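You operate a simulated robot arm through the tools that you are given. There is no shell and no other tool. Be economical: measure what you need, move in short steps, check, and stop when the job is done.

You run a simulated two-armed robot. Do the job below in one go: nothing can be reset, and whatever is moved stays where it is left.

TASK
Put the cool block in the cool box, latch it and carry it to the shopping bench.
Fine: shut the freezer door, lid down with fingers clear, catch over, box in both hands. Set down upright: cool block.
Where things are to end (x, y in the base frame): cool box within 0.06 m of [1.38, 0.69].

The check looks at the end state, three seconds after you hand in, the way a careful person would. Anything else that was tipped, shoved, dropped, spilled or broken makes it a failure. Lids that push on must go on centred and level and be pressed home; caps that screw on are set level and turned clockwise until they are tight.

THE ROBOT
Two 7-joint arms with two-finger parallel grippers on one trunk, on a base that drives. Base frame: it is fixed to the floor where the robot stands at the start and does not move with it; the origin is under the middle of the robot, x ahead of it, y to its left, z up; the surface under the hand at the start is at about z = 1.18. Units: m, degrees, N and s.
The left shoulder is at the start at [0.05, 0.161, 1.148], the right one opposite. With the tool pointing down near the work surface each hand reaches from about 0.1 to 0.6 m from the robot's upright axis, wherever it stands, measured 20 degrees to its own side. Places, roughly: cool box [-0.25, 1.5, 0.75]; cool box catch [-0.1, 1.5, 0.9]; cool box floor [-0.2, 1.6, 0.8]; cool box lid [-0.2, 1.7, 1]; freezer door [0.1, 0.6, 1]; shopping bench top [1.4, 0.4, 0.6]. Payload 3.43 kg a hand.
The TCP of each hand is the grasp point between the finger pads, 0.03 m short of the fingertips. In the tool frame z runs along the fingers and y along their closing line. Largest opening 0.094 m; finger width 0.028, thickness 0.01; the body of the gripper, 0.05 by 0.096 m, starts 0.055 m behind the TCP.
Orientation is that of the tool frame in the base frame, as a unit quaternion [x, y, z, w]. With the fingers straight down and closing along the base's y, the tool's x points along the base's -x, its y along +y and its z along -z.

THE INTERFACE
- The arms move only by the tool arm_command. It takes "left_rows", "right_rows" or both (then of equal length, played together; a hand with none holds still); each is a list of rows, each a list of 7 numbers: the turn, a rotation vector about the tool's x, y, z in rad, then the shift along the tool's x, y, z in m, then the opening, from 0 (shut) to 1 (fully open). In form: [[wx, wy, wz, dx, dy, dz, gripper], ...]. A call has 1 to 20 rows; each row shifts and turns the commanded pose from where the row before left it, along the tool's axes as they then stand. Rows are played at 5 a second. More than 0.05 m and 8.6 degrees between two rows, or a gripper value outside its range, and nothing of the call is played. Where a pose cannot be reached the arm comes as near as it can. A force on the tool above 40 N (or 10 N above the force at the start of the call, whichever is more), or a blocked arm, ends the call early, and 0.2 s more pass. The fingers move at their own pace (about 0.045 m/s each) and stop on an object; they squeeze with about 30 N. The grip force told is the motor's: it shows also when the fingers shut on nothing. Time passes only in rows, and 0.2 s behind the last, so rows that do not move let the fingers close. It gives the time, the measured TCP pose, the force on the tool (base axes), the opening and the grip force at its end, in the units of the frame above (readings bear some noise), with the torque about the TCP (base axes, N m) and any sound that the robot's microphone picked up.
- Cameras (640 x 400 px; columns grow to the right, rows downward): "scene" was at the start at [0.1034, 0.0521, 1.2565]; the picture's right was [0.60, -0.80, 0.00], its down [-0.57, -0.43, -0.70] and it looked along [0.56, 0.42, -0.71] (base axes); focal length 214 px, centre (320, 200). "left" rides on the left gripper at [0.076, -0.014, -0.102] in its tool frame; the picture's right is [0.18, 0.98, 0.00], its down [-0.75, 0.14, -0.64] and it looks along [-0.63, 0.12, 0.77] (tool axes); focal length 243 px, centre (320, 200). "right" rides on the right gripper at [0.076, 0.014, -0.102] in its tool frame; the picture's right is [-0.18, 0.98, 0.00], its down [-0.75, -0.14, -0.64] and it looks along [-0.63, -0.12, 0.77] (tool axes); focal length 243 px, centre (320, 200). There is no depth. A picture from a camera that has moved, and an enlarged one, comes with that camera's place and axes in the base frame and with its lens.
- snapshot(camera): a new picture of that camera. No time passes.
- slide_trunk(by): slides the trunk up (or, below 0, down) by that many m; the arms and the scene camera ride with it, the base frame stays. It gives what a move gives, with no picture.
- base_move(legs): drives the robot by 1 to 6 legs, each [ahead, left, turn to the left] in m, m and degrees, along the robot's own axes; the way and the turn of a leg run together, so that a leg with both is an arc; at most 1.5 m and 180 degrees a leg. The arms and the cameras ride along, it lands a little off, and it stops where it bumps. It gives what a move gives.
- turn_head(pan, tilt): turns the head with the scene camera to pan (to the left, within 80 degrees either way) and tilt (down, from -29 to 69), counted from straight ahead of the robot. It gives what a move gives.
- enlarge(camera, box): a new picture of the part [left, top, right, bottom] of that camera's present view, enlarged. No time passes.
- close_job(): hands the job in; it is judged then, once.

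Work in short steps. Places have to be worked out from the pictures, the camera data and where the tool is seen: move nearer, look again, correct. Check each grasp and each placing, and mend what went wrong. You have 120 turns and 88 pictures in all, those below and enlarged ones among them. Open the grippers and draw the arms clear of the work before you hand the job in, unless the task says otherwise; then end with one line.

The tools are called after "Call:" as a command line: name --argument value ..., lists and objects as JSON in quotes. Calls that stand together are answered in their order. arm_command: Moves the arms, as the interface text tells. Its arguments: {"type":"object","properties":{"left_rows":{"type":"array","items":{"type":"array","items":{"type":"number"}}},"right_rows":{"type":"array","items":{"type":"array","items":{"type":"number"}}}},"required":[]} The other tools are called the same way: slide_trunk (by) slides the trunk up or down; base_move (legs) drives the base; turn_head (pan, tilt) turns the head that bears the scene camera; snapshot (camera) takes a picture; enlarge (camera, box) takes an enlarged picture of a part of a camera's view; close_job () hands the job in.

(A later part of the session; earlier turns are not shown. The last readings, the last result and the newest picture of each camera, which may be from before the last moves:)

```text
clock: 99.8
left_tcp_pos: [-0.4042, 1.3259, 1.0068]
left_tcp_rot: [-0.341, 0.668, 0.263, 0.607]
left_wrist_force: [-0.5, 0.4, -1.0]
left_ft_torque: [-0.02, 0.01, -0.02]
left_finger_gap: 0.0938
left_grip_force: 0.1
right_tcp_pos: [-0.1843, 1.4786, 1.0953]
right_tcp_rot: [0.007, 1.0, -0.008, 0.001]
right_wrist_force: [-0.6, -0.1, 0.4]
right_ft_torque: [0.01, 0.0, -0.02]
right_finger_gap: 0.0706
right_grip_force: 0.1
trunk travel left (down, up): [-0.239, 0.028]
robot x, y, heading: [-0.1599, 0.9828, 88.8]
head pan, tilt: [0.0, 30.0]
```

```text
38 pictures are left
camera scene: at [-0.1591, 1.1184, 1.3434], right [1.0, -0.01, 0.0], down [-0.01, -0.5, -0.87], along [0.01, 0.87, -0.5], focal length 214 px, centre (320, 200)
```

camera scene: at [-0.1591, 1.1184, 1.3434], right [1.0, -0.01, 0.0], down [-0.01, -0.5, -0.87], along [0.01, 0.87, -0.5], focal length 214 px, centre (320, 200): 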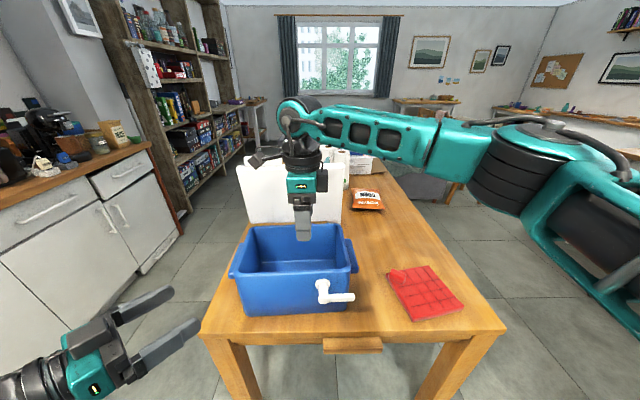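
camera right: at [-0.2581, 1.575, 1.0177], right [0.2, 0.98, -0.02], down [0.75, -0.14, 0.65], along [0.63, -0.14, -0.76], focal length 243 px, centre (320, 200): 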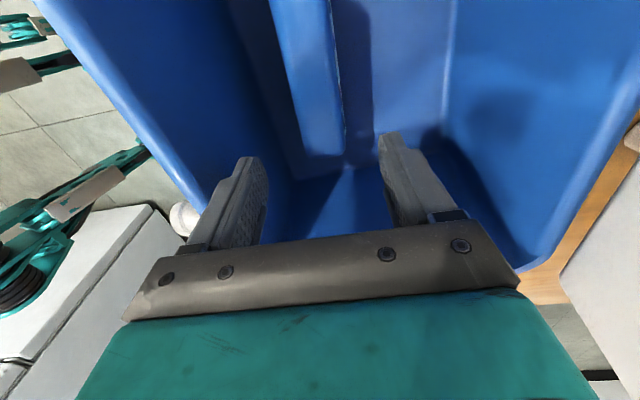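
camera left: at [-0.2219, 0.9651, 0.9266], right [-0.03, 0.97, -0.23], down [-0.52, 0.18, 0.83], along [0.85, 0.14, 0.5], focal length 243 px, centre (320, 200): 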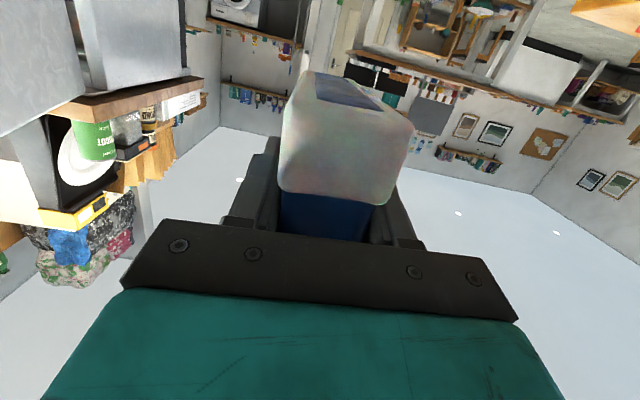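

The lid stands nearly vertical (top edge y≈1.70, z≈1.13). There's room to drive ~0.16 m closer. I raise the right hand above the lid's top edge, move the left hand out of the way, then drive in.

Call:
arm_command --left_rows '[[0, 0, 0, 0, 0.02, -0.035, 1], [0, 0, 0, 0, 0.02, -0.035, 1], [0, 0, 0, 0, 0, 0, 1]]' --right_rows '[[0, 0, 0, 0, 0, -0.045, 1], [0, 0, 0, 0, 0, -0.045, 1], [0, 0, 0, 0, 0, 0, 1]]'

Call:
base_move --legs '[[0.16, 0, 0]]'

Call:
snapshot --camera "right"

Call:
snapshot --camera "scene"

```text
clock: 100.6
left_tcp_pos: [-0.4801, 1.2936, 1.014]
left_tcp_rot: [-0.342, 0.668, 0.264, 0.607]
left_wrist_force: [-0.5, -0.6, -0.5]
left_ft_torque: [0.02, 0.02, -0.04]
left_finger_gap: 0.0939
left_grip_force: 0.1
right_tcp_pos: [-0.1844, 1.4808, 1.1858]
right_tcp_rot: [0.006, 1.0, -0.009, 0.001]
right_wrist_force: [0.5, 0.6, -0.5]
right_ft_torque: [0.0, 0.01, 0.02]
right_finger_gap: 0.0941
right_grip_force: 0.1
trunk travel left (down, up): [-0.239, 0.028]
robot x, y, heading: [-0.1599, 0.9879, 89.3]
head pan, tilt: [0.0, 30.0]
```

```text
clock: 102.0
left_tcp_pos: [-0.4793, 1.4518, 1.0146]
left_tcp_rot: [-0.341, 0.668, 0.263, 0.607]
left_wrist_force: [0.3, 0.5, -0.3]
left_ft_torque: [-0.02, 0.0, 0.0]
left_finger_gap: 0.0938
left_grip_force: 0.0
right_tcp_pos: [-0.184, 1.6378, 1.1842]
right_tcp_rot: [0.005, 1.0, -0.009, 0.001]
right_wrist_force: [-0.5, 0.5, -0.8]
right_ft_torque: [0.0, -0.01, 0.0]
right_finger_gap: 0.0942
right_grip_force: 0.1
trunk travel left (down, up): [-0.239, 0.028]
robot x, y, heading: [-0.1598, 1.14, 89.5]
head pan, tilt: [0.0, 30.0]
```

```text
37 pictures are left
camera right: at [-0.262, 1.6554, 1.2871], right [0.19, 0.98, -0.02], down [0.75, -0.14, 0.65], along [0.63, -0.14, -0.76], focal length 243 px, centre (320, 200)
```

right: 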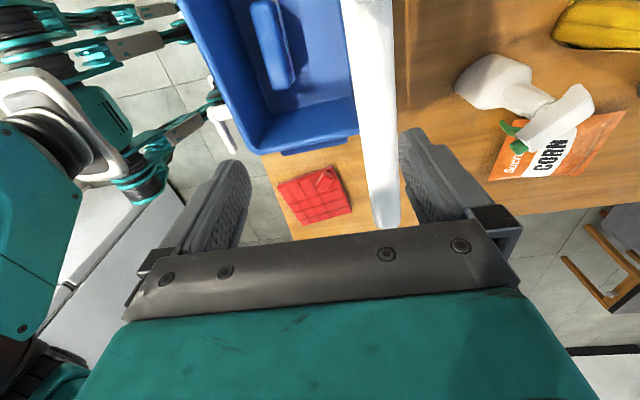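

```text
36 pictures are left
camera scene: at [-0.1576, 1.276, 1.3434], right [1.0, -0.01, 0.0], down [-0.01, -0.5, -0.87], along [0.01, 0.87, -0.5], focal length 214 px, centre (320, 200)
```

scene: 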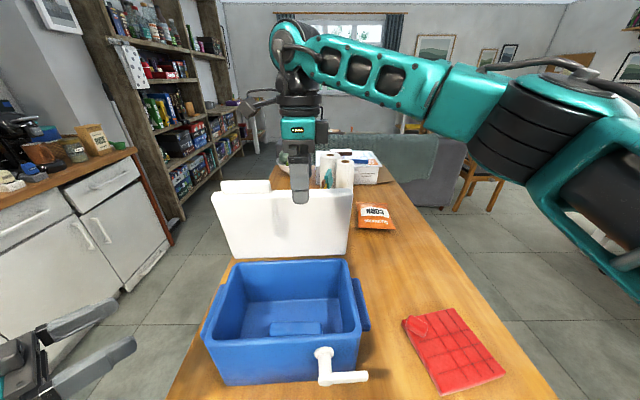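

The lid's top edge is at y≈1.68, ~3 cm thick; the spray bottle behind is at y≈1.85, clear. I centre the open fingers over the edge and lower to straddle it.

Call:
arm_command --right_rows '[[0, 0, 0, 0, 0.022, 0, 1], [0, 0, 0, 0, 0.022, 0, 1], [0, 0, 0, 0, 0, 0.03, 1], [0, 0, 0, 0, 0, 0.035, 1], [0, 0, 0, 0, 0, 0, 1]]'

Call:
snapshot --camera "right"

```text
clock: 103.2
left_tcp_pos: [-0.479, 1.4501, 1.0136]
left_tcp_rot: [-0.342, 0.667, 0.264, 0.607]
left_wrist_force: [-0.1, -0.4, -0.2]
left_ft_torque: [-0.03, 0.04, -0.03]
left_finger_gap: 0.0938
left_grip_force: 0.2
right_tcp_pos: [-0.1832, 1.6815, 1.1206]
right_tcp_rot: [0.005, 1.0, -0.007, 0.001]
right_wrist_force: [0.6, -0.9, -0.2]
right_ft_torque: [-0.02, 0.0, 0.0]
right_finger_gap: 0.0941
right_grip_force: 0.0
trunk travel left (down, up): [-0.239, 0.028]
robot x, y, heading: [-0.1543, 1.1394, 89.7]
head pan, tilt: [0.0, 30.0]
```

```text
35 pictures are left
camera right: at [-0.2605, 1.6979, 1.2216], right [0.19, 0.98, -0.02], down [0.75, -0.14, 0.65], along [0.63, -0.14, -0.76], focal length 243 px, centre (320, 200)
```

right: 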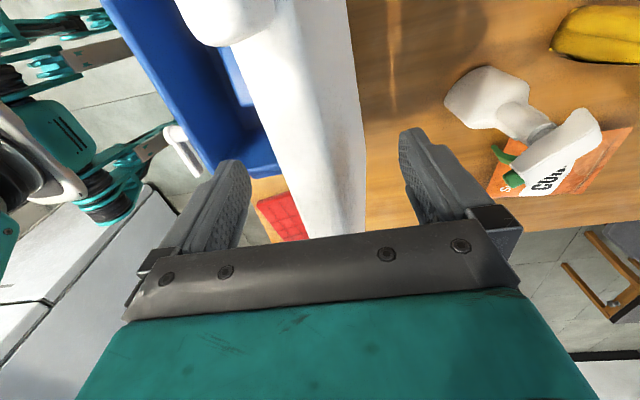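

The lid is between the fingers. I narrow the gap slightly and pull toward me past vertical, following its arc.

Call:
arm_command --right_rows '[[0, 0, 0, 0, 0, 0.01, 0.75], [0, 0, 0, 0, 0, 0.01, 0.75], [0, 0, 0, 0, -0.02, 0, 0.75], [0, 0, 0, 0, -0.02, 0, 0.75], [0, 0, 0, 0, -0.02, 0, 0.75], [0, 0, 0, 0, -0.02, 0, 0.75], [0, 0, 0, 0, 0, 0, 0.75], [0, 0, 0, 0, 0, 0, 0.75]]'

Call:
snapshot --camera "right"

Call:
snapshot --camera "scene"

```text
clock: 105.0
left_tcp_pos: [-0.4791, 1.4498, 1.0149]
left_tcp_rot: [-0.342, 0.667, 0.263, 0.607]
left_wrist_force: [0.0, 0.2, -0.1]
left_ft_torque: [-0.01, 0.02, 0.02]
left_finger_gap: 0.094
left_grip_force: 0.0
right_tcp_pos: [-0.1854, 1.6002, 1.0996]
right_tcp_rot: [0.005, 1.0, -0.009, 0.001]
right_wrist_force: [-0.1, 0.3, 0.7]
right_ft_torque: [-0.04, 0.0, -0.01]
right_finger_gap: 0.0705
right_grip_force: 0.1
trunk travel left (down, up): [-0.239, 0.028]
robot x, y, heading: [-0.1569, 1.1418, 89.5]
head pan, tilt: [0.0, 30.0]
```

```text
34 pictures are left
camera right: at [-0.263, 1.6168, 1.2019], right [0.19, 0.98, -0.02], down [0.75, -0.14, 0.65], along [0.63, -0.14, -0.76], focal length 243 px, centre (320, 200)
```

right: 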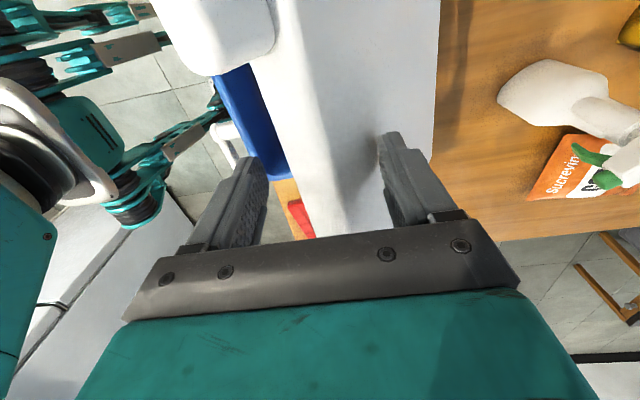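

```text
33 pictures are left
camera scene: at [-0.1576, 1.2752, 1.3435], right [1.0, -0.01, 0.0], down [-0.01, -0.5, -0.87], along [0.01, 0.87, -0.5], focal length 214 px, centre (320, 200)
```

scene: 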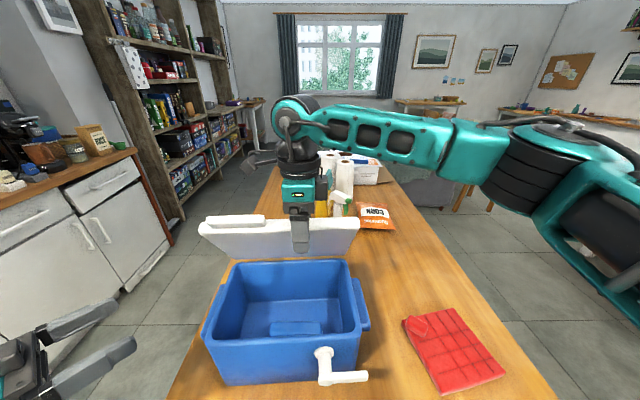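

The lid follows the rear finger (no free fall). I carry on along the arc.

Call:
arm_command --right_rows '[[0, 0, 0, 0, -0.02, 0.008, 0.85], [0, 0, 0, 0, -0.02, 0.008, 0.85], [0, 0, 0, 0, -0.02, 0.01, 0.85], [0, 0, 0, 0, -0.015, 0.012, 1], [0, 0, 0, 0, 0, 0, 1]]'

Call:
snapshot --camera "scene"

```text
clock: 106.2
left_tcp_pos: [-0.4781, 1.45, 1.013]
left_tcp_rot: [-0.342, 0.667, 0.264, 0.607]
left_wrist_force: [-0.2, 0.6, -0.7]
left_ft_torque: [-0.02, -0.01, -0.04]
left_finger_gap: 0.0941
left_grip_force: 0.1
right_tcp_pos: [-0.185, 1.5257, 1.0654]
right_tcp_rot: [0.005, 1.0, -0.009, 0.001]
right_wrist_force: [-0.3, -0.3, -0.9]
right_ft_torque: [0.02, 0.0, 0.01]
right_finger_gap: 0.0938
right_grip_force: 0.0
trunk travel left (down, up): [-0.239, 0.028]
robot x, y, heading: [-0.1581, 1.14, 89.3]
head pan, tilt: [0.0, 30.0]
```

```text
32 pictures are left
camera scene: at [-0.1576, 1.2752, 1.3435], right [1.0, -0.01, 0.0], down [-0.01, -0.5, -0.87], along [0.01, 0.87, -0.5], focal length 214 px, centre (320, 200)
```

scene: 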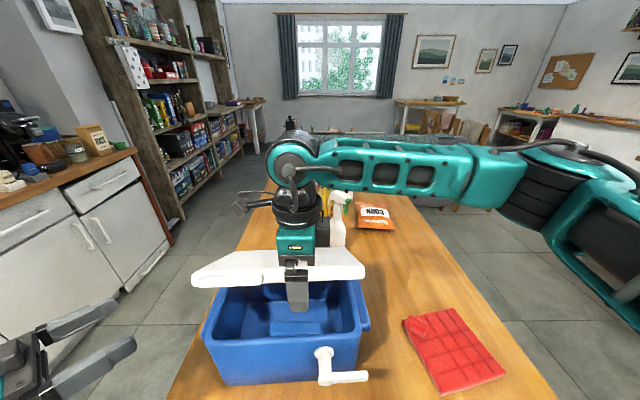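

The lid stays where it's left (friction hinge). I raise the hand out, shut the fingers, and look before pressing the lid down from above.

Call:
arm_command --right_rows '[[0, 0, 0, 0, 0, -0.04, 1], [0, 0, 0, 0, 0, -0.04, 1], [0, 0, 0, 0, 0, -0.04, 0.5], [0, 0, 0, 0, 0, -0.02, 0], [0, 0, 0, 0, 0, 0, 0], [0, 0, 0, 0, 0, 0, 0]]'

Call:
snapshot --camera "right"

Call:
snapshot --camera "scene"

```text
clock: 107.6
left_tcp_pos: [-0.4786, 1.4504, 1.0138]
left_tcp_rot: [-0.342, 0.667, 0.264, 0.607]
left_wrist_force: [0.4, -0.3, 0.9]
left_ft_torque: [-0.01, 0.0, 0.0]
left_finger_gap: 0.0939
left_grip_force: 0.2
right_tcp_pos: [-0.1862, 1.5268, 1.203]
right_tcp_rot: [0.005, 1.0, -0.009, 0.001]
right_wrist_force: [-0.6, 0.5, 0.0]
right_ft_torque: [-0.01, 0.01, 0.0]
right_finger_gap: 0.0068
right_grip_force: 0.1
trunk travel left (down, up): [-0.239, 0.028]
robot x, y, heading: [-0.1584, 1.1407, 89.5]
head pan, tilt: [0.0, 30.0]
```

```text
31 pictures are left
camera right: at [-0.263, 1.5442, 1.3059], right [0.19, 0.98, -0.02], down [0.75, -0.14, 0.65], along [0.63, -0.14, -0.76], focal length 243 px, centre (320, 200)
```

right: 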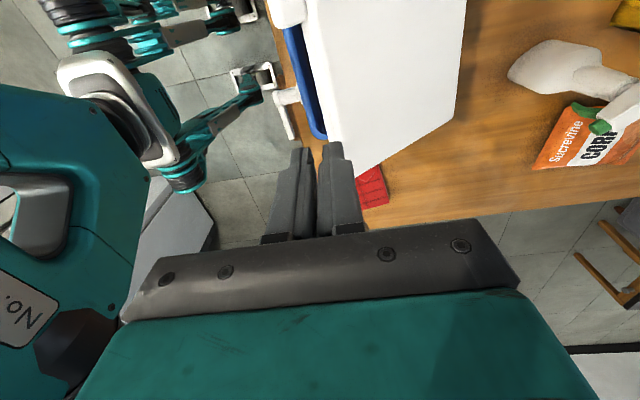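

```text
30 pictures are left
camera scene: at [-0.1576, 1.2752, 1.3435], right [1.0, -0.01, 0.0], down [-0.01, -0.5, -0.87], along [0.01, 0.87, -0.5], focal length 214 px, centre (320, 200)
```

scene: 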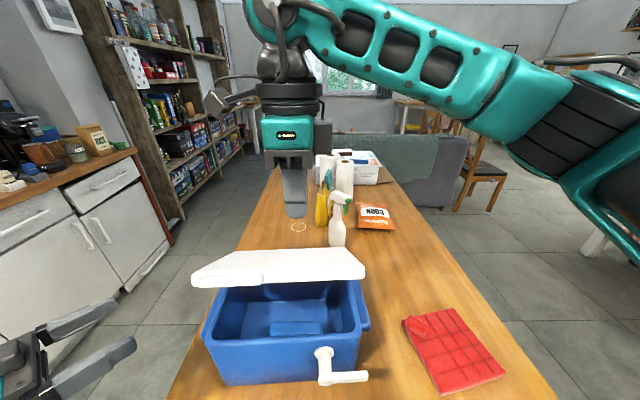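

The lid stands ~35° open. I press it down with the closed fist from above.

Call:
arm_command --right_rows '[[0, 0, 0, 0.02, 0.02, 0, 0], [0, 0, 0, 0, 0, 0.04, 0], [0, 0, 0, 0, 0, 0.04, 0], [0, 0, 0, 0, 0, 0.04, 0], [0, 0, 0, 0, 0, 0.03, 0], [0, 0, 0, 0, 0, 0.03, 0], [0, 0, 0, 0, 0, 0.02, 0], [0, 0, 0, 0, 0, 0, 0]]'

Call:
snapshot --camera "scene"

```text
clock: 109.4
left_tcp_pos: [-0.4795, 1.4507, 1.0146]
left_tcp_rot: [-0.343, 0.667, 0.265, 0.606]
left_wrist_force: [0.5, 0.5, 0.8]
left_ft_torque: [0.04, 0.0, 0.0]
left_finger_gap: 0.0943
left_grip_force: 0.1
right_tcp_pos: [-0.2045, 1.5431, 1.0047]
right_tcp_rot: [0.005, 1.0, -0.007, 0.001]
right_wrist_force: [-0.7, 0.8, 0.2]
right_ft_torque: [-0.01, -0.03, 0.0]
right_finger_gap: 0.0001
right_grip_force: 30.3
trunk travel left (down, up): [-0.239, 0.028]
robot x, y, heading: [-0.1565, 1.1407, 89.7]
head pan, tilt: [0.0, 30.0]
```

```text
29 pictures are left
camera scene: at [-0.1576, 1.2752, 1.3435], right [1.0, -0.01, 0.0], down [-0.01, -0.5, -0.87], along [0.01, 0.87, -0.5], focal length 214 px, centre (320, 200)
```

scene: 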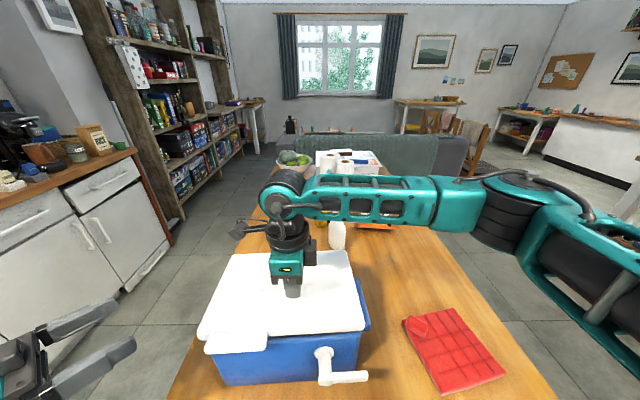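

Nearly down. I press on gently until it seats.

Call:
arm_command --right_rows '[[0, 0, 0, 0, 0, 0.01, 0], [0, 0, 0, 0, 0, 0.01, 0], [0, 0, 0, 0, 0, 0.01, 0], [0, 0, 0, 0, 0, 0.01, 0], [0, 0, 0, 0, 0, 0.01, 0], [0, 0, 0, 0, 0, 0, 0]]'

Call:
turn_head --pan 0 --tilt 45

Call:
enlarge --camera "scene" --box '[180, 110, 400, 290]'

```text
clock: 110.4
left_tcp_pos: [-0.4778, 1.4497, 1.0158]
left_tcp_rot: [-0.341, 0.667, 0.266, 0.607]
left_wrist_force: [-0.5, 0.4, -0.5]
left_ft_torque: [0.02, 0.02, -0.01]
left_finger_gap: 0.0939
left_grip_force: 0.0
right_tcp_pos: [-0.2054, 1.5427, 0.977]
right_tcp_rot: [0.004, 1.0, -0.005, -0.001]
right_wrist_force: [7.3, -9.1, 19.6]
right_ft_torque: [-0.15, -0.47, -0.13]
right_finger_gap: 0.0003
right_grip_force: 29.6
trunk travel left (down, up): [-0.239, 0.028]
robot x, y, heading: [-0.159, 1.1433, 89.2]
head pan, tilt: [0.0, 30.0]
stopped in row 4 (right hand): the force on the tool passed its limit at 49 N (the readings are from after the stop); the commanded pose is now the measured one
```

```text
clock: 111.1
left_tcp_pos: [-0.4775, 1.4484, 1.0155]
left_tcp_rot: [-0.341, 0.667, 0.266, 0.607]
left_wrist_force: [0.5, -0.8, -0.2]
left_ft_torque: [-0.04, -0.01, -0.02]
left_finger_gap: 0.0942
left_grip_force: 0.1
right_tcp_pos: [-0.2055, 1.543, 0.9766]
right_tcp_rot: [0.005, 1.0, -0.001, -0.001]
right_wrist_force: [7.7, -8.3, 33.3]
right_ft_torque: [-0.22, -0.63, 0.02]
right_finger_gap: 0.0003
right_grip_force: 30.0
trunk travel left (down, up): [-0.239, 0.028]
robot x, y, heading: [-0.1546, 1.1425, 89.6]
head pan, tilt: [0.0, 45.0]
```

```text
2.22 times, centred on (290, 200) of scene
camera zoom: at [-0.1564, 1.2629, 1.3215], right [1.0, -0.01, 0.0], down [-0.01, -0.7, -0.71], along [0.01, 0.71, -0.7], focal length 477 px, centre (387, 200)
```

zoom: 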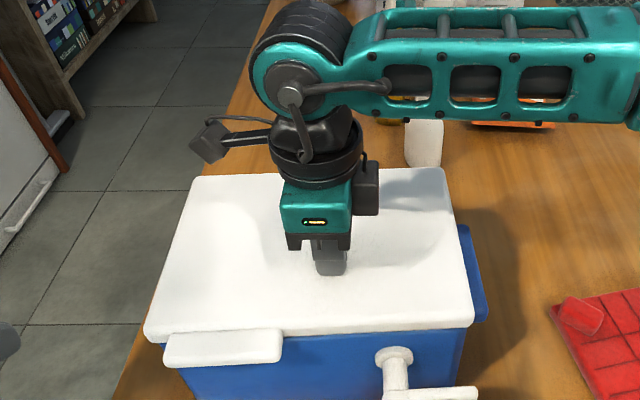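

The lid is seated level (top at z≈0.947). I raise the hand, keep pressing no more, and take a close look at the catch.

Call:
arm_command --right_rows '[[0, 0, 0, 0, 0, -0.04, 0], [0, 0, 0, 0, 0, -0.04, 0], [0, 0, 0, -0.04, 0, 0, 0], [0, 0, 0, -0.04, 0, 0, 0], [0, 0, 0, -0.04, 0, 0, 0], [0, 0, 0, -0.04, -0.02, 0, 0], [0, 0, 0, -0.02, -0.03, 0, 0]]'

Call:
turn_head --pan 0 --tilt 60

Call:
enlarge --camera "scene" --box '[180, 70, 440, 230]'

Call:
snapshot --camera "right"

```text
clock: 112.7
left_tcp_pos: [-0.4779, 1.45, 1.0143]
left_tcp_rot: [-0.342, 0.668, 0.263, 0.607]
left_wrist_force: [0.7, 0.2, 0.2]
left_ft_torque: [-0.01, -0.03, 0.01]
left_finger_gap: 0.0937
left_grip_force: 0.1
right_tcp_pos: [-0.0266, 1.4925, 1.0525]
right_tcp_rot: [0.005, 1.0, -0.004, -0.001]
right_wrist_force: [0.2, 0.6, -0.4]
right_ft_torque: [-0.01, 0.01, 0.01]
right_finger_gap: 0.0
right_grip_force: 30.0
trunk travel left (down, up): [-0.239, 0.028]
robot x, y, heading: [-0.1573, 1.143, 89.5]
head pan, tilt: [0.0, 45.0]
```

```text
clock: 113.5
left_tcp_pos: [-0.4785, 1.4506, 1.0143]
left_tcp_rot: [-0.342, 0.667, 0.264, 0.607]
left_wrist_force: [-0.2, -0.5, -0.4]
left_ft_torque: [0.01, 0.01, 0.0]
left_finger_gap: 0.0941
left_grip_force: 0.1
right_tcp_pos: [-0.027, 1.4927, 1.0527]
right_tcp_rot: [0.005, 1.0, -0.004, -0.001]
right_wrist_force: [0.6, -0.8, -0.4]
right_ft_torque: [-0.01, 0.0, -0.01]
right_finger_gap: 0.0002
right_grip_force: 30.2
trunk travel left (down, up): [-0.239, 0.028]
robot x, y, heading: [-0.1584, 1.142, 89.1]
head pan, tilt: [0.0, 60.0]
```

```text
2.46 times, centred on (310, 150) of scene
camera zoom: at [-0.1577, 1.2514, 1.3014], right [1.0, -0.01, 0.0], down [-0.01, -0.87, -0.5], along [0.01, 0.5, -0.87], focal length 528 px, centre (345, 323)
```

zoom: 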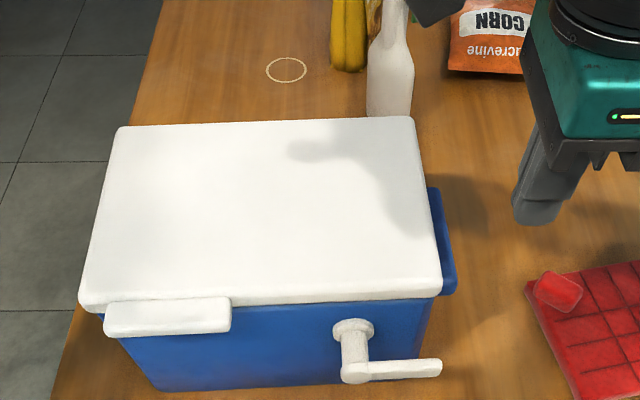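

```text
26 pictures are left
camera right: at [-0.1033, 1.5094, 1.1552], right [0.19, 0.98, -0.01], down [0.75, -0.14, 0.64], along [0.63, -0.13, -0.77], focal length 243 px, centre (320, 200)
```

right: 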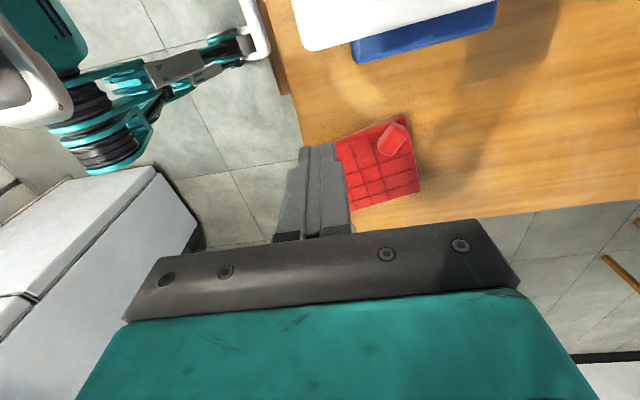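

Lid is closed flush. The catch arm lies at y≈1.441, z≈0.884, from hub x≈−0.145 to tip x≈−0.072, ~2.5 cm in front of the box face. I'll pinch its end from above (closing along y) and swing it up; first I go above it.

Call:
arm_command --right_rows '[[0, 0, 0, 0.03, -0.026, 0, 0.36], [0, 0, 0, 0.028, -0.0255, 0, 0.36], [0, 0, 0, 0, 0, 0.03, 0.36], [0, 0, 0, 0, 0, 0.03, 0.36], [0, 0, 0, 0, 0, 0, 0.36]]'

Call:
enlarge --camera "scene" --box '[240, 110, 400, 230]'

Call:
snapshot --camera "right"

```text
clock: 114.7
left_tcp_pos: [-0.4795, 1.4494, 1.0152]
left_tcp_rot: [-0.341, 0.667, 0.263, 0.607]
left_wrist_force: [0.0, -0.7, 0.5]
left_ft_torque: [0.01, 0.02, -0.03]
left_finger_gap: 0.0938
left_grip_force: 0.1
right_tcp_pos: [-0.0845, 1.44, 0.9937]
right_tcp_rot: [0.005, 1.0, -0.005, -0.001]
right_wrist_force: [0.5, 0.4, -0.2]
right_ft_torque: [0.0, 0.0, -0.04]
right_finger_gap: 0.0338
right_grip_force: 0.0
trunk travel left (down, up): [-0.239, 0.028]
robot x, y, heading: [-0.1602, 1.1439, 89.3]
head pan, tilt: [0.0, 60.0]
```

```text
3.33 times, centred on (320, 170) of scene
camera zoom: at [-0.1577, 1.2514, 1.3014], right [1.0, -0.01, 0.0], down [-0.01, -0.87, -0.5], along [0.01, 0.5, -0.87], focal length 715 px, centre (320, 300)
```

zoom: 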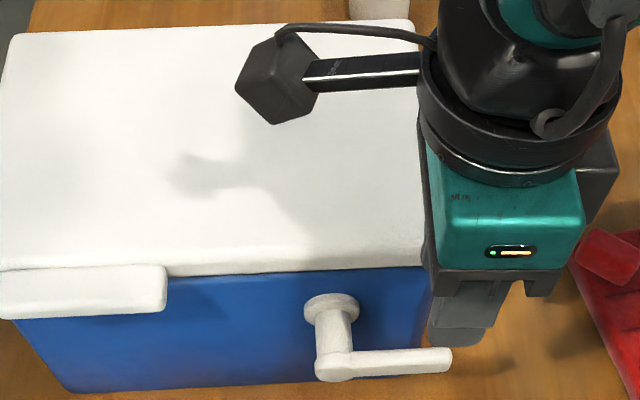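

```text
24 pictures are left
camera right: at [-0.1618, 1.4568, 1.0965], right [0.19, 0.98, -0.01], down [0.75, -0.14, 0.64], along [0.63, -0.13, -0.77], focal length 243 px, centre (320, 200)
```

right: 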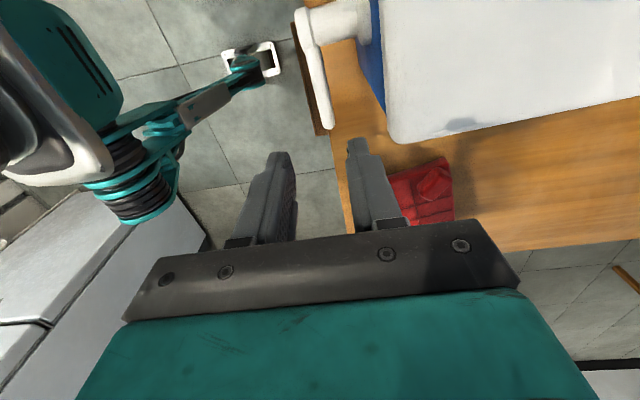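

The camera confirms the lever tip at (−0.073, 1.442), between the fingers. I descend to z≈0.903 and pinch.

Call:
arm_command --right_rows '[[0, 0, 0, 0, 0.001, 0.04, 0.36], [0, 0, 0, 0, 0, 0.03, 0.36], [0, 0, 0, 0, 0, 0.02, 0.36], [0, 0, 0, 0, 0, 0, 0], [0, 0, 0, 0, 0, 0, 0], [0, 0, 0, 0, 0, 0, 0]]'

Call:
enlarge --camera "scene" --box '[240, 110, 400, 230]'

```text
clock: 116.1
left_tcp_pos: [-0.4795, 1.4513, 1.0144]
left_tcp_rot: [-0.342, 0.667, 0.264, 0.607]
left_wrist_force: [0.2, -0.1, 0.2]
left_ft_torque: [0.0, 0.01, 0.0]
left_finger_gap: 0.094
left_grip_force: 0.1
right_tcp_pos: [-0.0849, 1.4421, 0.9035]
right_tcp_rot: [0.004, 1.0, -0.004, -0.002]
right_wrist_force: [-3.0, 5.5, 0.4]
right_ft_torque: [0.41, 0.06, 0.87]
right_finger_gap: 0.0127
right_grip_force: 29.9
trunk travel left (down, up): [-0.239, 0.028]
robot x, y, heading: [-0.1573, 1.1386, 89.4]
head pan, tilt: [0.0, 60.0]
```

```text
3.33 times, centred on (320, 170) of scene
camera zoom: at [-0.158, 1.2519, 1.3013], right [1.0, -0.01, 0.0], down [-0.01, -0.87, -0.5], along [0.01, 0.5, -0.87], focal length 715 px, centre (320, 300)
```

zoom: 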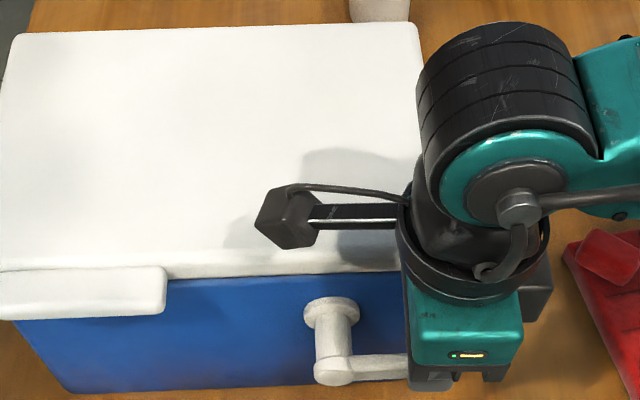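

Pinched (12.7 mm). I swing the lever up along its arc about the hub, half first.

Call:
arm_command --right_rows '[[0, 0, 0, 0.002, 0, -0.0155, 0], [0, 0, 0, 0.006, 0, -0.0145, 0], [0, 0, 0, 0.0096, 0, -0.0124, 0], [0, 0, 0, 0, 0, 0, 0]]'

Call:
enlarge --camera "scene" --box '[240, 110, 400, 230]'

```text
clock: 117.1
left_tcp_pos: [-0.4781, 1.4517, 1.0139]
left_tcp_rot: [-0.341, 0.667, 0.264, 0.607]
left_wrist_force: [0.6, -0.3, -0.3]
left_ft_torque: [-0.03, 0.02, -0.01]
left_finger_gap: 0.0938
left_grip_force: 0.0
right_tcp_pos: [-0.1003, 1.4425, 0.9472]
right_tcp_rot: [0.006, 1.0, -0.006, 0.0]
right_wrist_force: [2.7, -0.1, -10.1]
right_ft_torque: [-0.49, -0.68, -0.7]
right_finger_gap: 0.0137
right_grip_force: 30.3
trunk travel left (down, up): [-0.239, 0.028]
robot x, y, heading: [-0.1587, 1.1437, 89.5]
head pan, tilt: [0.0, 60.0]
```

```text
3.33 times, centred on (320, 170) of scene
camera zoom: at [-0.1574, 1.2522, 1.3013], right [1.0, -0.01, 0.0], down [-0.01, -0.87, -0.5], along [0.01, 0.5, -0.87], focal length 715 px, centre (320, 300)
```

zoom: 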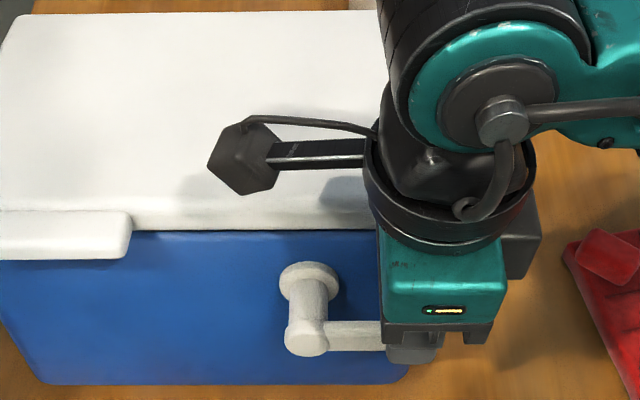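

The box itself is being lifted with the lever still level: the pinch won't let it turn. I reverse the path at once to set it back.

Call:
arm_command --right_rows '[[0, 0, 0, -0.0096, 0, 0.0124, 0], [0, 0, 0, -0.006, 0, 0.0145, 0], [0, 0, 0, -0.002, 0, 0.0145, 0], [0, 0, 0, 0, 0, 0, 0], [0, 0, 0, 0, 0, 0, 0.36], [0, 0, 0, 0, 0, 0, 0.36]]'

Call:
enlarge --camera "scene" --box '[180, 70, 440, 230]'

```text
clock: 118.5
left_tcp_pos: [-0.4785, 1.4514, 1.0141]
left_tcp_rot: [-0.342, 0.668, 0.263, 0.606]
left_wrist_force: [0.1, 0.0, -0.5]
left_ft_torque: [0.01, 0.01, -0.03]
left_finger_gap: 0.0939
left_grip_force: 0.1
right_tcp_pos: [-0.0846, 1.4435, 0.9041]
right_tcp_rot: [0.005, 1.0, -0.004, -0.001]
right_wrist_force: [0.7, 0.3, -0.6]
right_ft_torque: [-0.01, -0.01, 0.0]
right_finger_gap: 0.0339
right_grip_force: 0.0
trunk travel left (down, up): [-0.239, 0.028]
robot x, y, heading: [-0.1582, 1.141, 89.2]
head pan, tilt: [0.0, 60.0]
```

```text
2.46 times, centred on (310, 150) of scene
camera zoom: at [-0.1577, 1.2515, 1.3014], right [1.0, -0.01, 0.0], down [-0.01, -0.87, -0.5], along [0.01, 0.5, -0.87], focal length 528 px, centre (345, 323)
```

zoom: 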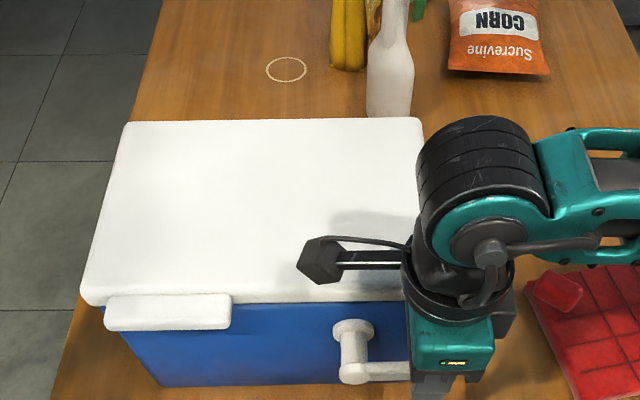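

The box is back in place. The pads hold the lever rigidly, so the hand must turn with it: I pinch again and rotate about the hub by 16° as a test.

Call:
arm_command --right_rows '[[0, 0, 0, 0, 0, 0, 0], [0, 0, 0, 0, 0, 0, 0], [0, 0, 0, 0, 0, 0, 0], [0, -0.07, 0, 0.0016, 0, -0.0041, 0], [0, -0.07, 0, 0.0016, 0, -0.0041, 0], [0, -0.07, 0, 0.0016, 0, -0.0041, 0], [0, -0.07, 0, 0.0016, 0, -0.0041, 0], [0, 0, 0, 0, 0, 0, 0]]'

Call:
enlarge --camera "scene" --box '[180, 70, 440, 230]'

```text
clock: 120.3
left_tcp_pos: [-0.4785, 1.45, 1.0136]
left_tcp_rot: [-0.342, 0.668, 0.263, 0.607]
left_wrist_force: [0.4, 0.4, 0.0]
left_ft_torque: [-0.05, 0.01, -0.01]
left_finger_gap: 0.0941
left_grip_force: 0.0
right_tcp_pos: [-0.0939, 1.4423, 0.9212]
right_tcp_rot: [0.004, 0.99, -0.005, 0.14]
right_wrist_force: [-5.5, -2.6, -0.3]
right_ft_torque: [0.05, 0.25, 0.91]
right_finger_gap: 0.0119
right_grip_force: 30.0
trunk travel left (down, up): [-0.239, 0.028]
robot x, y, heading: [-0.159, 1.1397, 89.4]
head pan, tilt: [0.0, 60.0]
```

```text
2.46 times, centred on (310, 150) of scene
camera zoom: at [-0.1582, 1.2512, 1.3014], right [1.0, -0.01, 0.0], down [-0.01, -0.87, -0.5], along [0.01, 0.5, -0.87], focal length 528 px, centre (345, 323)
```

zoom: 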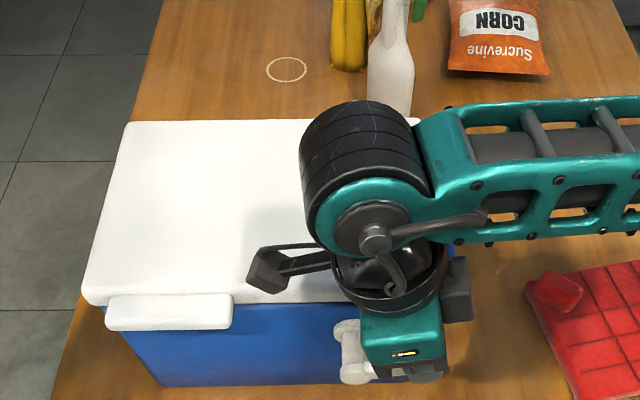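

It works: the lever turned 16° with the box still. I continue to ~40°.

Call:
arm_command --right_rows '[[0, -0.07, 0, 0.0016, 0, -0.0041, 0], [0, -0.07, 0, 0.0016, 0, -0.0041, 0], [0, -0.07, 0, 0.0016, 0, -0.0041, 0], [0, -0.07, 0, 0.0016, 0, -0.0041, 0], [0, -0.07, 0, 0.0016, 0, -0.0041, 0], [0, -0.07, 0, 0.0016, 0, -0.0041, 0], [0, 0, 0, 0, 0, 0, 0]]'

Call:
enlarge --camera "scene" --box '[180, 70, 440, 230]'

```text
clock: 121.9
left_tcp_pos: [-0.4783, 1.4508, 1.0141]
left_tcp_rot: [-0.341, 0.668, 0.262, 0.607]
left_wrist_force: [0.9, 0.8, 0.2]
left_ft_torque: [0.0, 0.0, 0.01]
left_finger_gap: 0.0943
left_grip_force: 0.1
right_tcp_pos: [-0.1124, 1.4432, 0.9387]
right_tcp_rot: [0.003, 0.94, -0.006, 0.342]
right_wrist_force: [-3.3, -2.3, 0.2]
right_ft_torque: [-0.18, 0.03, 0.81]
right_finger_gap: 0.0117
right_grip_force: 30.2
trunk travel left (down, up): [-0.239, 0.028]
robot x, y, heading: [-0.1582, 1.1421, 89.5]
head pan, tilt: [0.0, 60.0]
```

```text
2.46 times, centred on (310, 150) of scene
camera zoom: at [-0.1579, 1.2515, 1.3013], right [1.0, -0.01, 0.0], down [-0.01, -0.87, -0.5], along [0.01, 0.5, -0.87], focal length 528 px, centre (345, 323)
```

zoom: 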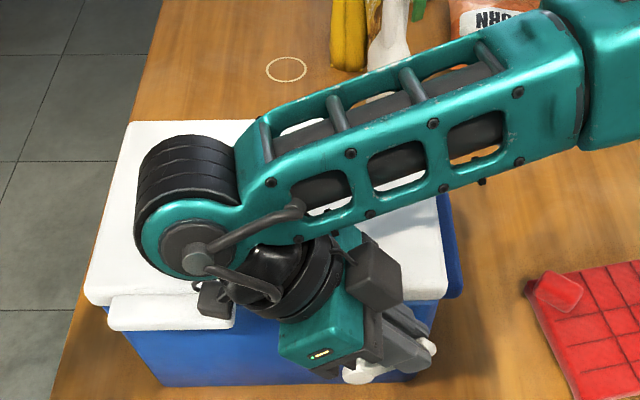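

The lever is at ~40°. I release, back out, stand the hand upright again and re-grip for the second half.

Call:
arm_command --right_rows '[[0, 0, 0, 0, 0, 0, 0.4], [0, 0, 0, 0, 0, 0, 0.4], [0, 0, 0, 0, 0, -0.035, 0.4], [0, 0, 0, 0, 0, -0.035, 0.4], [0, 0.14, 0, 0, 0, 0, 0.4], [0, 0.14, 0, 0, 0, 0, 0.4], [0, 0.14, 0, 0, 0, 0, 0.4], [0, 0.14, 0, 0, 0, 0, 0.4], [0, 0.14, 0, 0, 0, 0, 0.4], [0, 0, 0, -0.03, 0, -0.01, 0.4], [0, 0, 0, -0.025, 0, 0, 0.4], [0, 0, 0, 0, 0, 0, 0.4]]'

Call:
enlarge --camera "scene" --box '[180, 70, 440, 230]'

Call:
snapshot --camera "right"

```text
clock: 124.5
left_tcp_pos: [-0.4789, 1.4517, 1.0136]
left_tcp_rot: [-0.342, 0.667, 0.264, 0.607]
left_wrist_force: [-0.3, 0.1, 0.1]
left_ft_torque: [-0.04, 0.01, -0.03]
left_finger_gap: 0.0941
left_grip_force: 0.1
right_tcp_pos: [-0.1029, 1.4431, 1.0028]
right_tcp_rot: [0.005, 1.0, -0.004, -0.001]
right_wrist_force: [-0.3, 0.6, -0.4]
right_ft_torque: [0.01, 0.05, 0.06]
right_finger_gap: 0.0374
right_grip_force: 0.1
trunk travel left (down, up): [-0.239, 0.028]
robot x, y, heading: [-0.157, 1.1398, 89.5]
head pan, tilt: [0.0, 60.0]
```

```text
2.46 times, centred on (310, 150) of scene
camera zoom: at [-0.1579, 1.2514, 1.3014], right [1.0, -0.01, 0.0], down [-0.01, -0.87, -0.5], along [0.01, 0.5, -0.87], focal length 528 px, centre (345, 323)
```

zoom: 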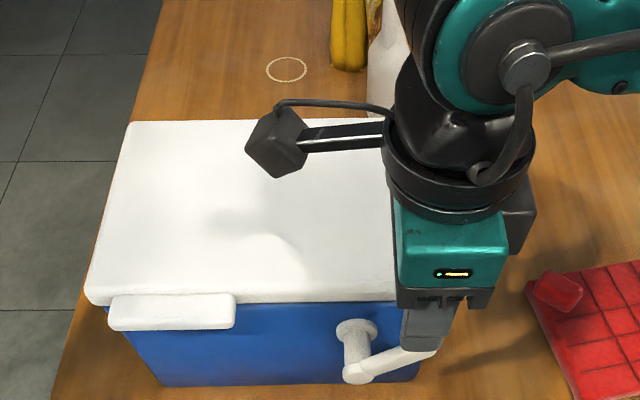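

```text
17 pictures are left
camera right: at [-0.1796, 1.4587, 1.1059], right [0.19, 0.98, -0.01], down [0.75, -0.14, 0.64], along [0.63, -0.13, -0.77], focal length 243 px, centre (320, 200)
```

right: 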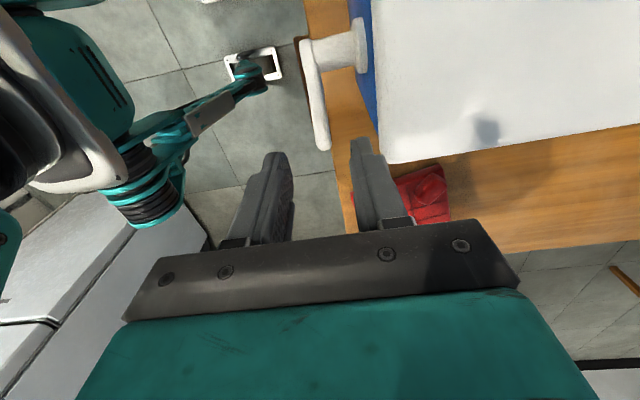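

The lever stands at ~40°, aligned with the fingers. I descend, pinch, and rotate a further ~46° about the hub.

Call:
arm_command --right_rows '[[0, 0, 0, 0, -0.001, 0.035, 0.4], [0, 0, 0, 0, 0, 0.032, 0.4], [0, 0, 0, 0, 0, 0, 0], [0, 0, 0, 0, 0, 0, 0], [0, 0, 0, 0, 0, 0, 0], [0, -0.07, 0, 0.0036, 0, -0.0029, 0], [0, -0.07, 0, 0.0036, 0, -0.0029, 0], [0, -0.07, 0, 0.0036, 0, -0.0029, 0], [0, -0.07, 0, 0.0036, 0, -0.0029, 0], [0, -0.07, 0, 0.0036, 0, -0.0029, 0], [0, -0.07, 0, 0.0036, 0, -0.0029, 0], [0, -0.07, 0, 0.0036, 0, -0.0029, 0], [0, -0.07, 0, 0.0036, 0, -0.0029, 0], [0, -0.07, 0, 0.0036, 0, -0.0029, 0], [0, -0.07, 0, 0.0036, 0, -0.0029, 0], [0, -0.07, 0, 0.0036, 0, -0.0029, 0], [0, 0, 0, 0, 0, 0, 0]]'

```text
clock: 128.1
left_tcp_pos: [-0.4788, 1.4506, 1.0137]
left_tcp_rot: [-0.342, 0.667, 0.264, 0.607]
left_wrist_force: [-1.3, 0.6, 0.3]
left_ft_torque: [0.03, 0.0, 0.0]
left_finger_gap: 0.0941
left_grip_force: 0.1
right_tcp_pos: [-0.1494, 1.4414, 0.952]
right_tcp_rot: [0.003, 0.927, -0.006, 0.376]
right_wrist_force: [-1.2, -0.2, -0.5]
right_ft_torque: [-0.04, 0.15, 0.0]
right_finger_gap: 0.0161
right_grip_force: 30.1
trunk travel left (down, up): [-0.239, 0.028]
robot x, y, heading: [-0.1558, 1.1417, 89.3]
head pan, tilt: [0.0, 60.0]
```

The lever should be near upright. I release, back out, upright the hand and look.

Call:
arm_command --right_rows '[[0, 0, 0, 0, 0, 0, 0.5], [0, 0, 0, 0, 0, 0, 0.5], [0, 0, 0, 0, 0, -0.04, 0.5], [0, 0, 0, 0, 0, -0.04, 0.5], [0, 0.14, 0, 0, 0, -0.02, 0.5], [0, 0.14, 0, 0, 0, -0.02, 0.5], [0, 0.14, 0, 0, 0, 0, 0.5], [0, 0.14, 0, 0, 0, 0, 0.5], [0, 0.14, 0, 0, 0, 0, 0.5], [0, 0.07, 0, 0, 0, 0, 0], [0, 0, 0, -0.045, 0, 0, 0], [0, 0, 0, -0.045, 0, 0, 0], [0, 0, 0, -0.045, 0, 0, 0], [0, 0, 0, -0.045, 0, 0, 0], [0, 0, 0, 0, 0, 0, 0]]'

Call:
enlarge --camera "scene" --box '[180, 70, 440, 230]'

```text
clock: 131.3
left_tcp_pos: [-0.4798, 1.4508, 1.0147]
left_tcp_rot: [-0.341, 0.667, 0.263, 0.607]
left_wrist_force: [-0.2, -0.2, -0.6]
left_ft_torque: [0.0, 0.0, 0.0]
left_finger_gap: 0.094
left_grip_force: 0.1
right_tcp_pos: [-0.0493, 1.44, 1.0409]
right_tcp_rot: [0.005, 1.0, -0.004, -0.001]
right_wrist_force: [-0.3, 0.1, -0.4]
right_ft_torque: [0.02, 0.0, -0.03]
right_finger_gap: 0.0
right_grip_force: 29.8
trunk travel left (down, up): [-0.239, 0.028]
robot x, y, heading: [-0.1588, 1.1393, 89.3]
head pan, tilt: [0.0, 60.0]
```

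```text
2.46 times, centred on (310, 150) of scene
camera zoom: at [-0.1581, 1.2515, 1.3014], right [1.0, -0.01, 0.0], down [-0.01, -0.87, -0.5], along [0.01, 0.5, -0.87], focal length 528 px, centre (345, 323)
```

zoom: 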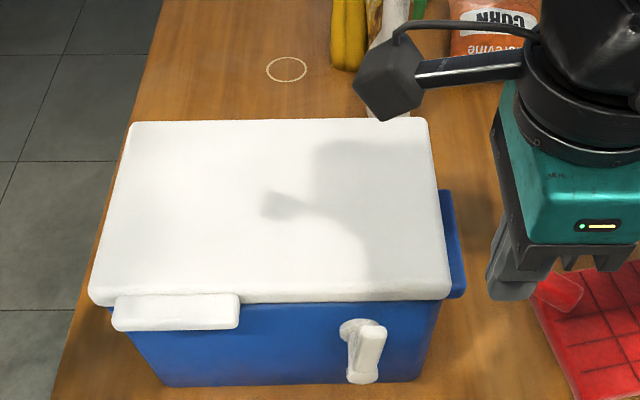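

The lever stands about 5° short of upright. I nudge it on with the closed fist from the right in small steps, watching the force.

Call:
arm_command --right_rows '[[0, 0, 0, 0, 0, 0.04, 0], [0, 0, 0, 0, 0, 0.04, 0], [0, 0, 0, 0.03, 0, 0, 0], [0, 0, 0, 0.03, 0, 0, 0], [0, 0, 0, 0.006, 0, 0, 0], [0, 0, 0, 0.005, 0, 0, 0], [0, 0, 0, 0, 0, 0, 0]]'

Call:
arm_command --right_rows '[[0, 0, 0, 0.004, 0, 0, 0], [0, 0, 0, 0, 0, 0, 0]]'

Call:
arm_command --right_rows '[[0, 0, 0, 0.004, 0, 0, 0], [0, 0, 0, 0, 0, 0, 0]]'

```text
clock: 132.9
left_tcp_pos: [-0.4783, 1.4508, 1.0147]
left_tcp_rot: [-0.341, 0.667, 0.264, 0.607]
left_wrist_force: [0.3, -0.3, -0.6]
left_ft_torque: [-0.01, -0.02, 0.01]
left_finger_gap: 0.0939
left_grip_force: 0.2
right_tcp_pos: [-0.1207, 1.4429, 0.9586]
right_tcp_rot: [0.005, 1.0, -0.004, -0.001]
right_wrist_force: [4.8, -1.3, -0.1]
right_ft_torque: [-0.05, -0.16, 0.01]
right_finger_gap: 0.0001
right_grip_force: 30.0
trunk travel left (down, up): [-0.239, 0.028]
robot x, y, heading: [-0.159, 1.1407, 89.4]
head pan, tilt: [0.0, 60.0]
```

```text
clock: 133.5
left_tcp_pos: [-0.4785, 1.4507, 1.014]
left_tcp_rot: [-0.342, 0.668, 0.263, 0.606]
left_wrist_force: [0.3, 0.4, 0.4]
left_ft_torque: [-0.02, 0.03, -0.01]
left_finger_gap: 0.0941
left_grip_force: 0.0
right_tcp_pos: [-0.1254, 1.4422, 0.9597]
right_tcp_rot: [0.006, 1.0, -0.004, -0.001]
right_wrist_force: [4.5, -1.3, 1.0]
right_ft_torque: [-0.05, -0.1, 0.04]
right_finger_gap: 0.0001
right_grip_force: 30.0
trunk travel left (down, up): [-0.239, 0.028]
robot x, y, heading: [-0.1568, 1.1414, 89.4]
head pan, tilt: [0.0, 60.0]
```

```text
clock: 134.1
left_tcp_pos: [-0.4786, 1.4521, 1.0149]
left_tcp_rot: [-0.341, 0.667, 0.264, 0.607]
left_wrist_force: [0.4, 0.3, 0.1]
left_ft_torque: [0.02, 0.04, 0.01]
left_finger_gap: 0.0939
left_grip_force: 0.1
right_tcp_pos: [-0.1291, 1.4432, 0.9591]
right_tcp_rot: [0.005, 1.0, -0.005, -0.001]
right_wrist_force: [6.0, -1.1, 1.3]
right_ft_torque: [0.0, -0.13, -0.03]
right_finger_gap: 0.0002
right_grip_force: 29.9
trunk travel left (down, up): [-0.239, 0.028]
robot x, y, heading: [-0.1567, 1.1427, 89.4]
head pan, tilt: [0.0, 60.0]
```

Steady 5 N: the lever moves freely. I continue two more steps, watching for an end stop.

Call:
arm_command --right_rows '[[0, 0, 0, 0.004, 0, 0, 0], [0, 0, 0, 0, 0, 0, 0]]'

Call:
enlarge --camera "scene" --box '[180, 70, 440, 230]'

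```text
clock: 134.7
left_tcp_pos: [-0.4791, 1.4509, 1.0128]
left_tcp_rot: [-0.342, 0.667, 0.265, 0.606]
left_wrist_force: [0.1, 0.0, 0.7]
left_ft_torque: [-0.01, 0.0, -0.01]
left_finger_gap: 0.0937
left_grip_force: 0.2
right_tcp_pos: [-0.1332, 1.4417, 0.9582]
right_tcp_rot: [0.005, 1.0, -0.005, -0.001]
right_wrist_force: [3.6, -1.1, 0.9]
right_ft_torque: [-0.03, -0.14, -0.01]
right_finger_gap: 0.0
right_grip_force: 29.5
trunk travel left (down, up): [-0.239, 0.028]
robot x, y, heading: [-0.1601, 1.1401, 89.3]
head pan, tilt: [0.0, 60.0]
```

```text
2.46 times, centred on (310, 150) of scene
camera zoom: at [-0.1573, 1.2512, 1.3014], right [1.0, -0.01, 0.0], down [-0.01, -0.87, -0.5], along [0.01, 0.5, -0.87], focal length 528 px, centre (345, 323)
```

zoom: 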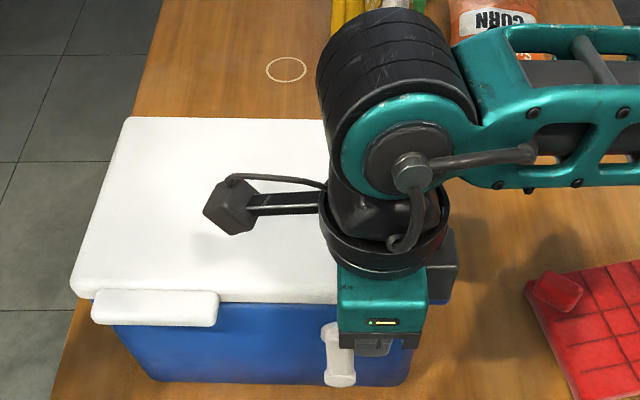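

The light box slid ~1.5 cm instead (harmless, still on the table). Pushing isn't conclusive, so I pinch the lever's top and rotate it about the hub, checking for a stop by torque.

Call:
arm_command --right_rows '[[0, 0, 0, -0.01, 0, 0, 0], [0, 0, 0, 0, 0, -0.04, 0.4], [0, 0, 0, 0, 0, -0.03, 0.4], [0, 0, 0, 0.044, 0, 0, 0.4], [0, 0, 0, 0, 0, 0.035, 0.4], [0, 0, 0, 0, 0, 0.035, 0.4], [0, 0, 0, 0, 0, 0, 0.4]]'

Call:
snapshot --camera "right"

```text
clock: 136.3
left_tcp_pos: [-0.4782, 1.4507, 1.0144]
left_tcp_rot: [-0.341, 0.667, 0.264, 0.607]
left_wrist_force: [-0.4, -0.9, -1.1]
left_ft_torque: [-0.02, -0.01, -0.05]
left_finger_gap: 0.0938
left_grip_force: 0.0
right_tcp_pos: [-0.1675, 1.4436, 0.9603]
right_tcp_rot: [0.005, 1.0, -0.003, -0.002]
right_wrist_force: [0.0, -0.8, 0.4]
right_ft_torque: [0.03, 0.0, 0.0]
right_finger_gap: 0.0377
right_grip_force: 0.0
trunk travel left (down, up): [-0.239, 0.028]
robot x, y, heading: [-0.1575, 1.1425, 89.4]
head pan, tilt: [0.0, 60.0]
```

```text
14 pictures are left
camera right: at [-0.2448, 1.4598, 1.0633], right [0.19, 0.98, -0.01], down [0.75, -0.14, 0.64], along [0.63, -0.13, -0.77], focal length 243 px, centre (320, 200)
```

right: 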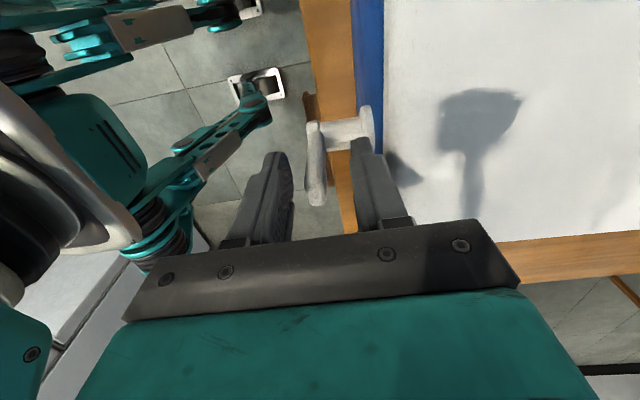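

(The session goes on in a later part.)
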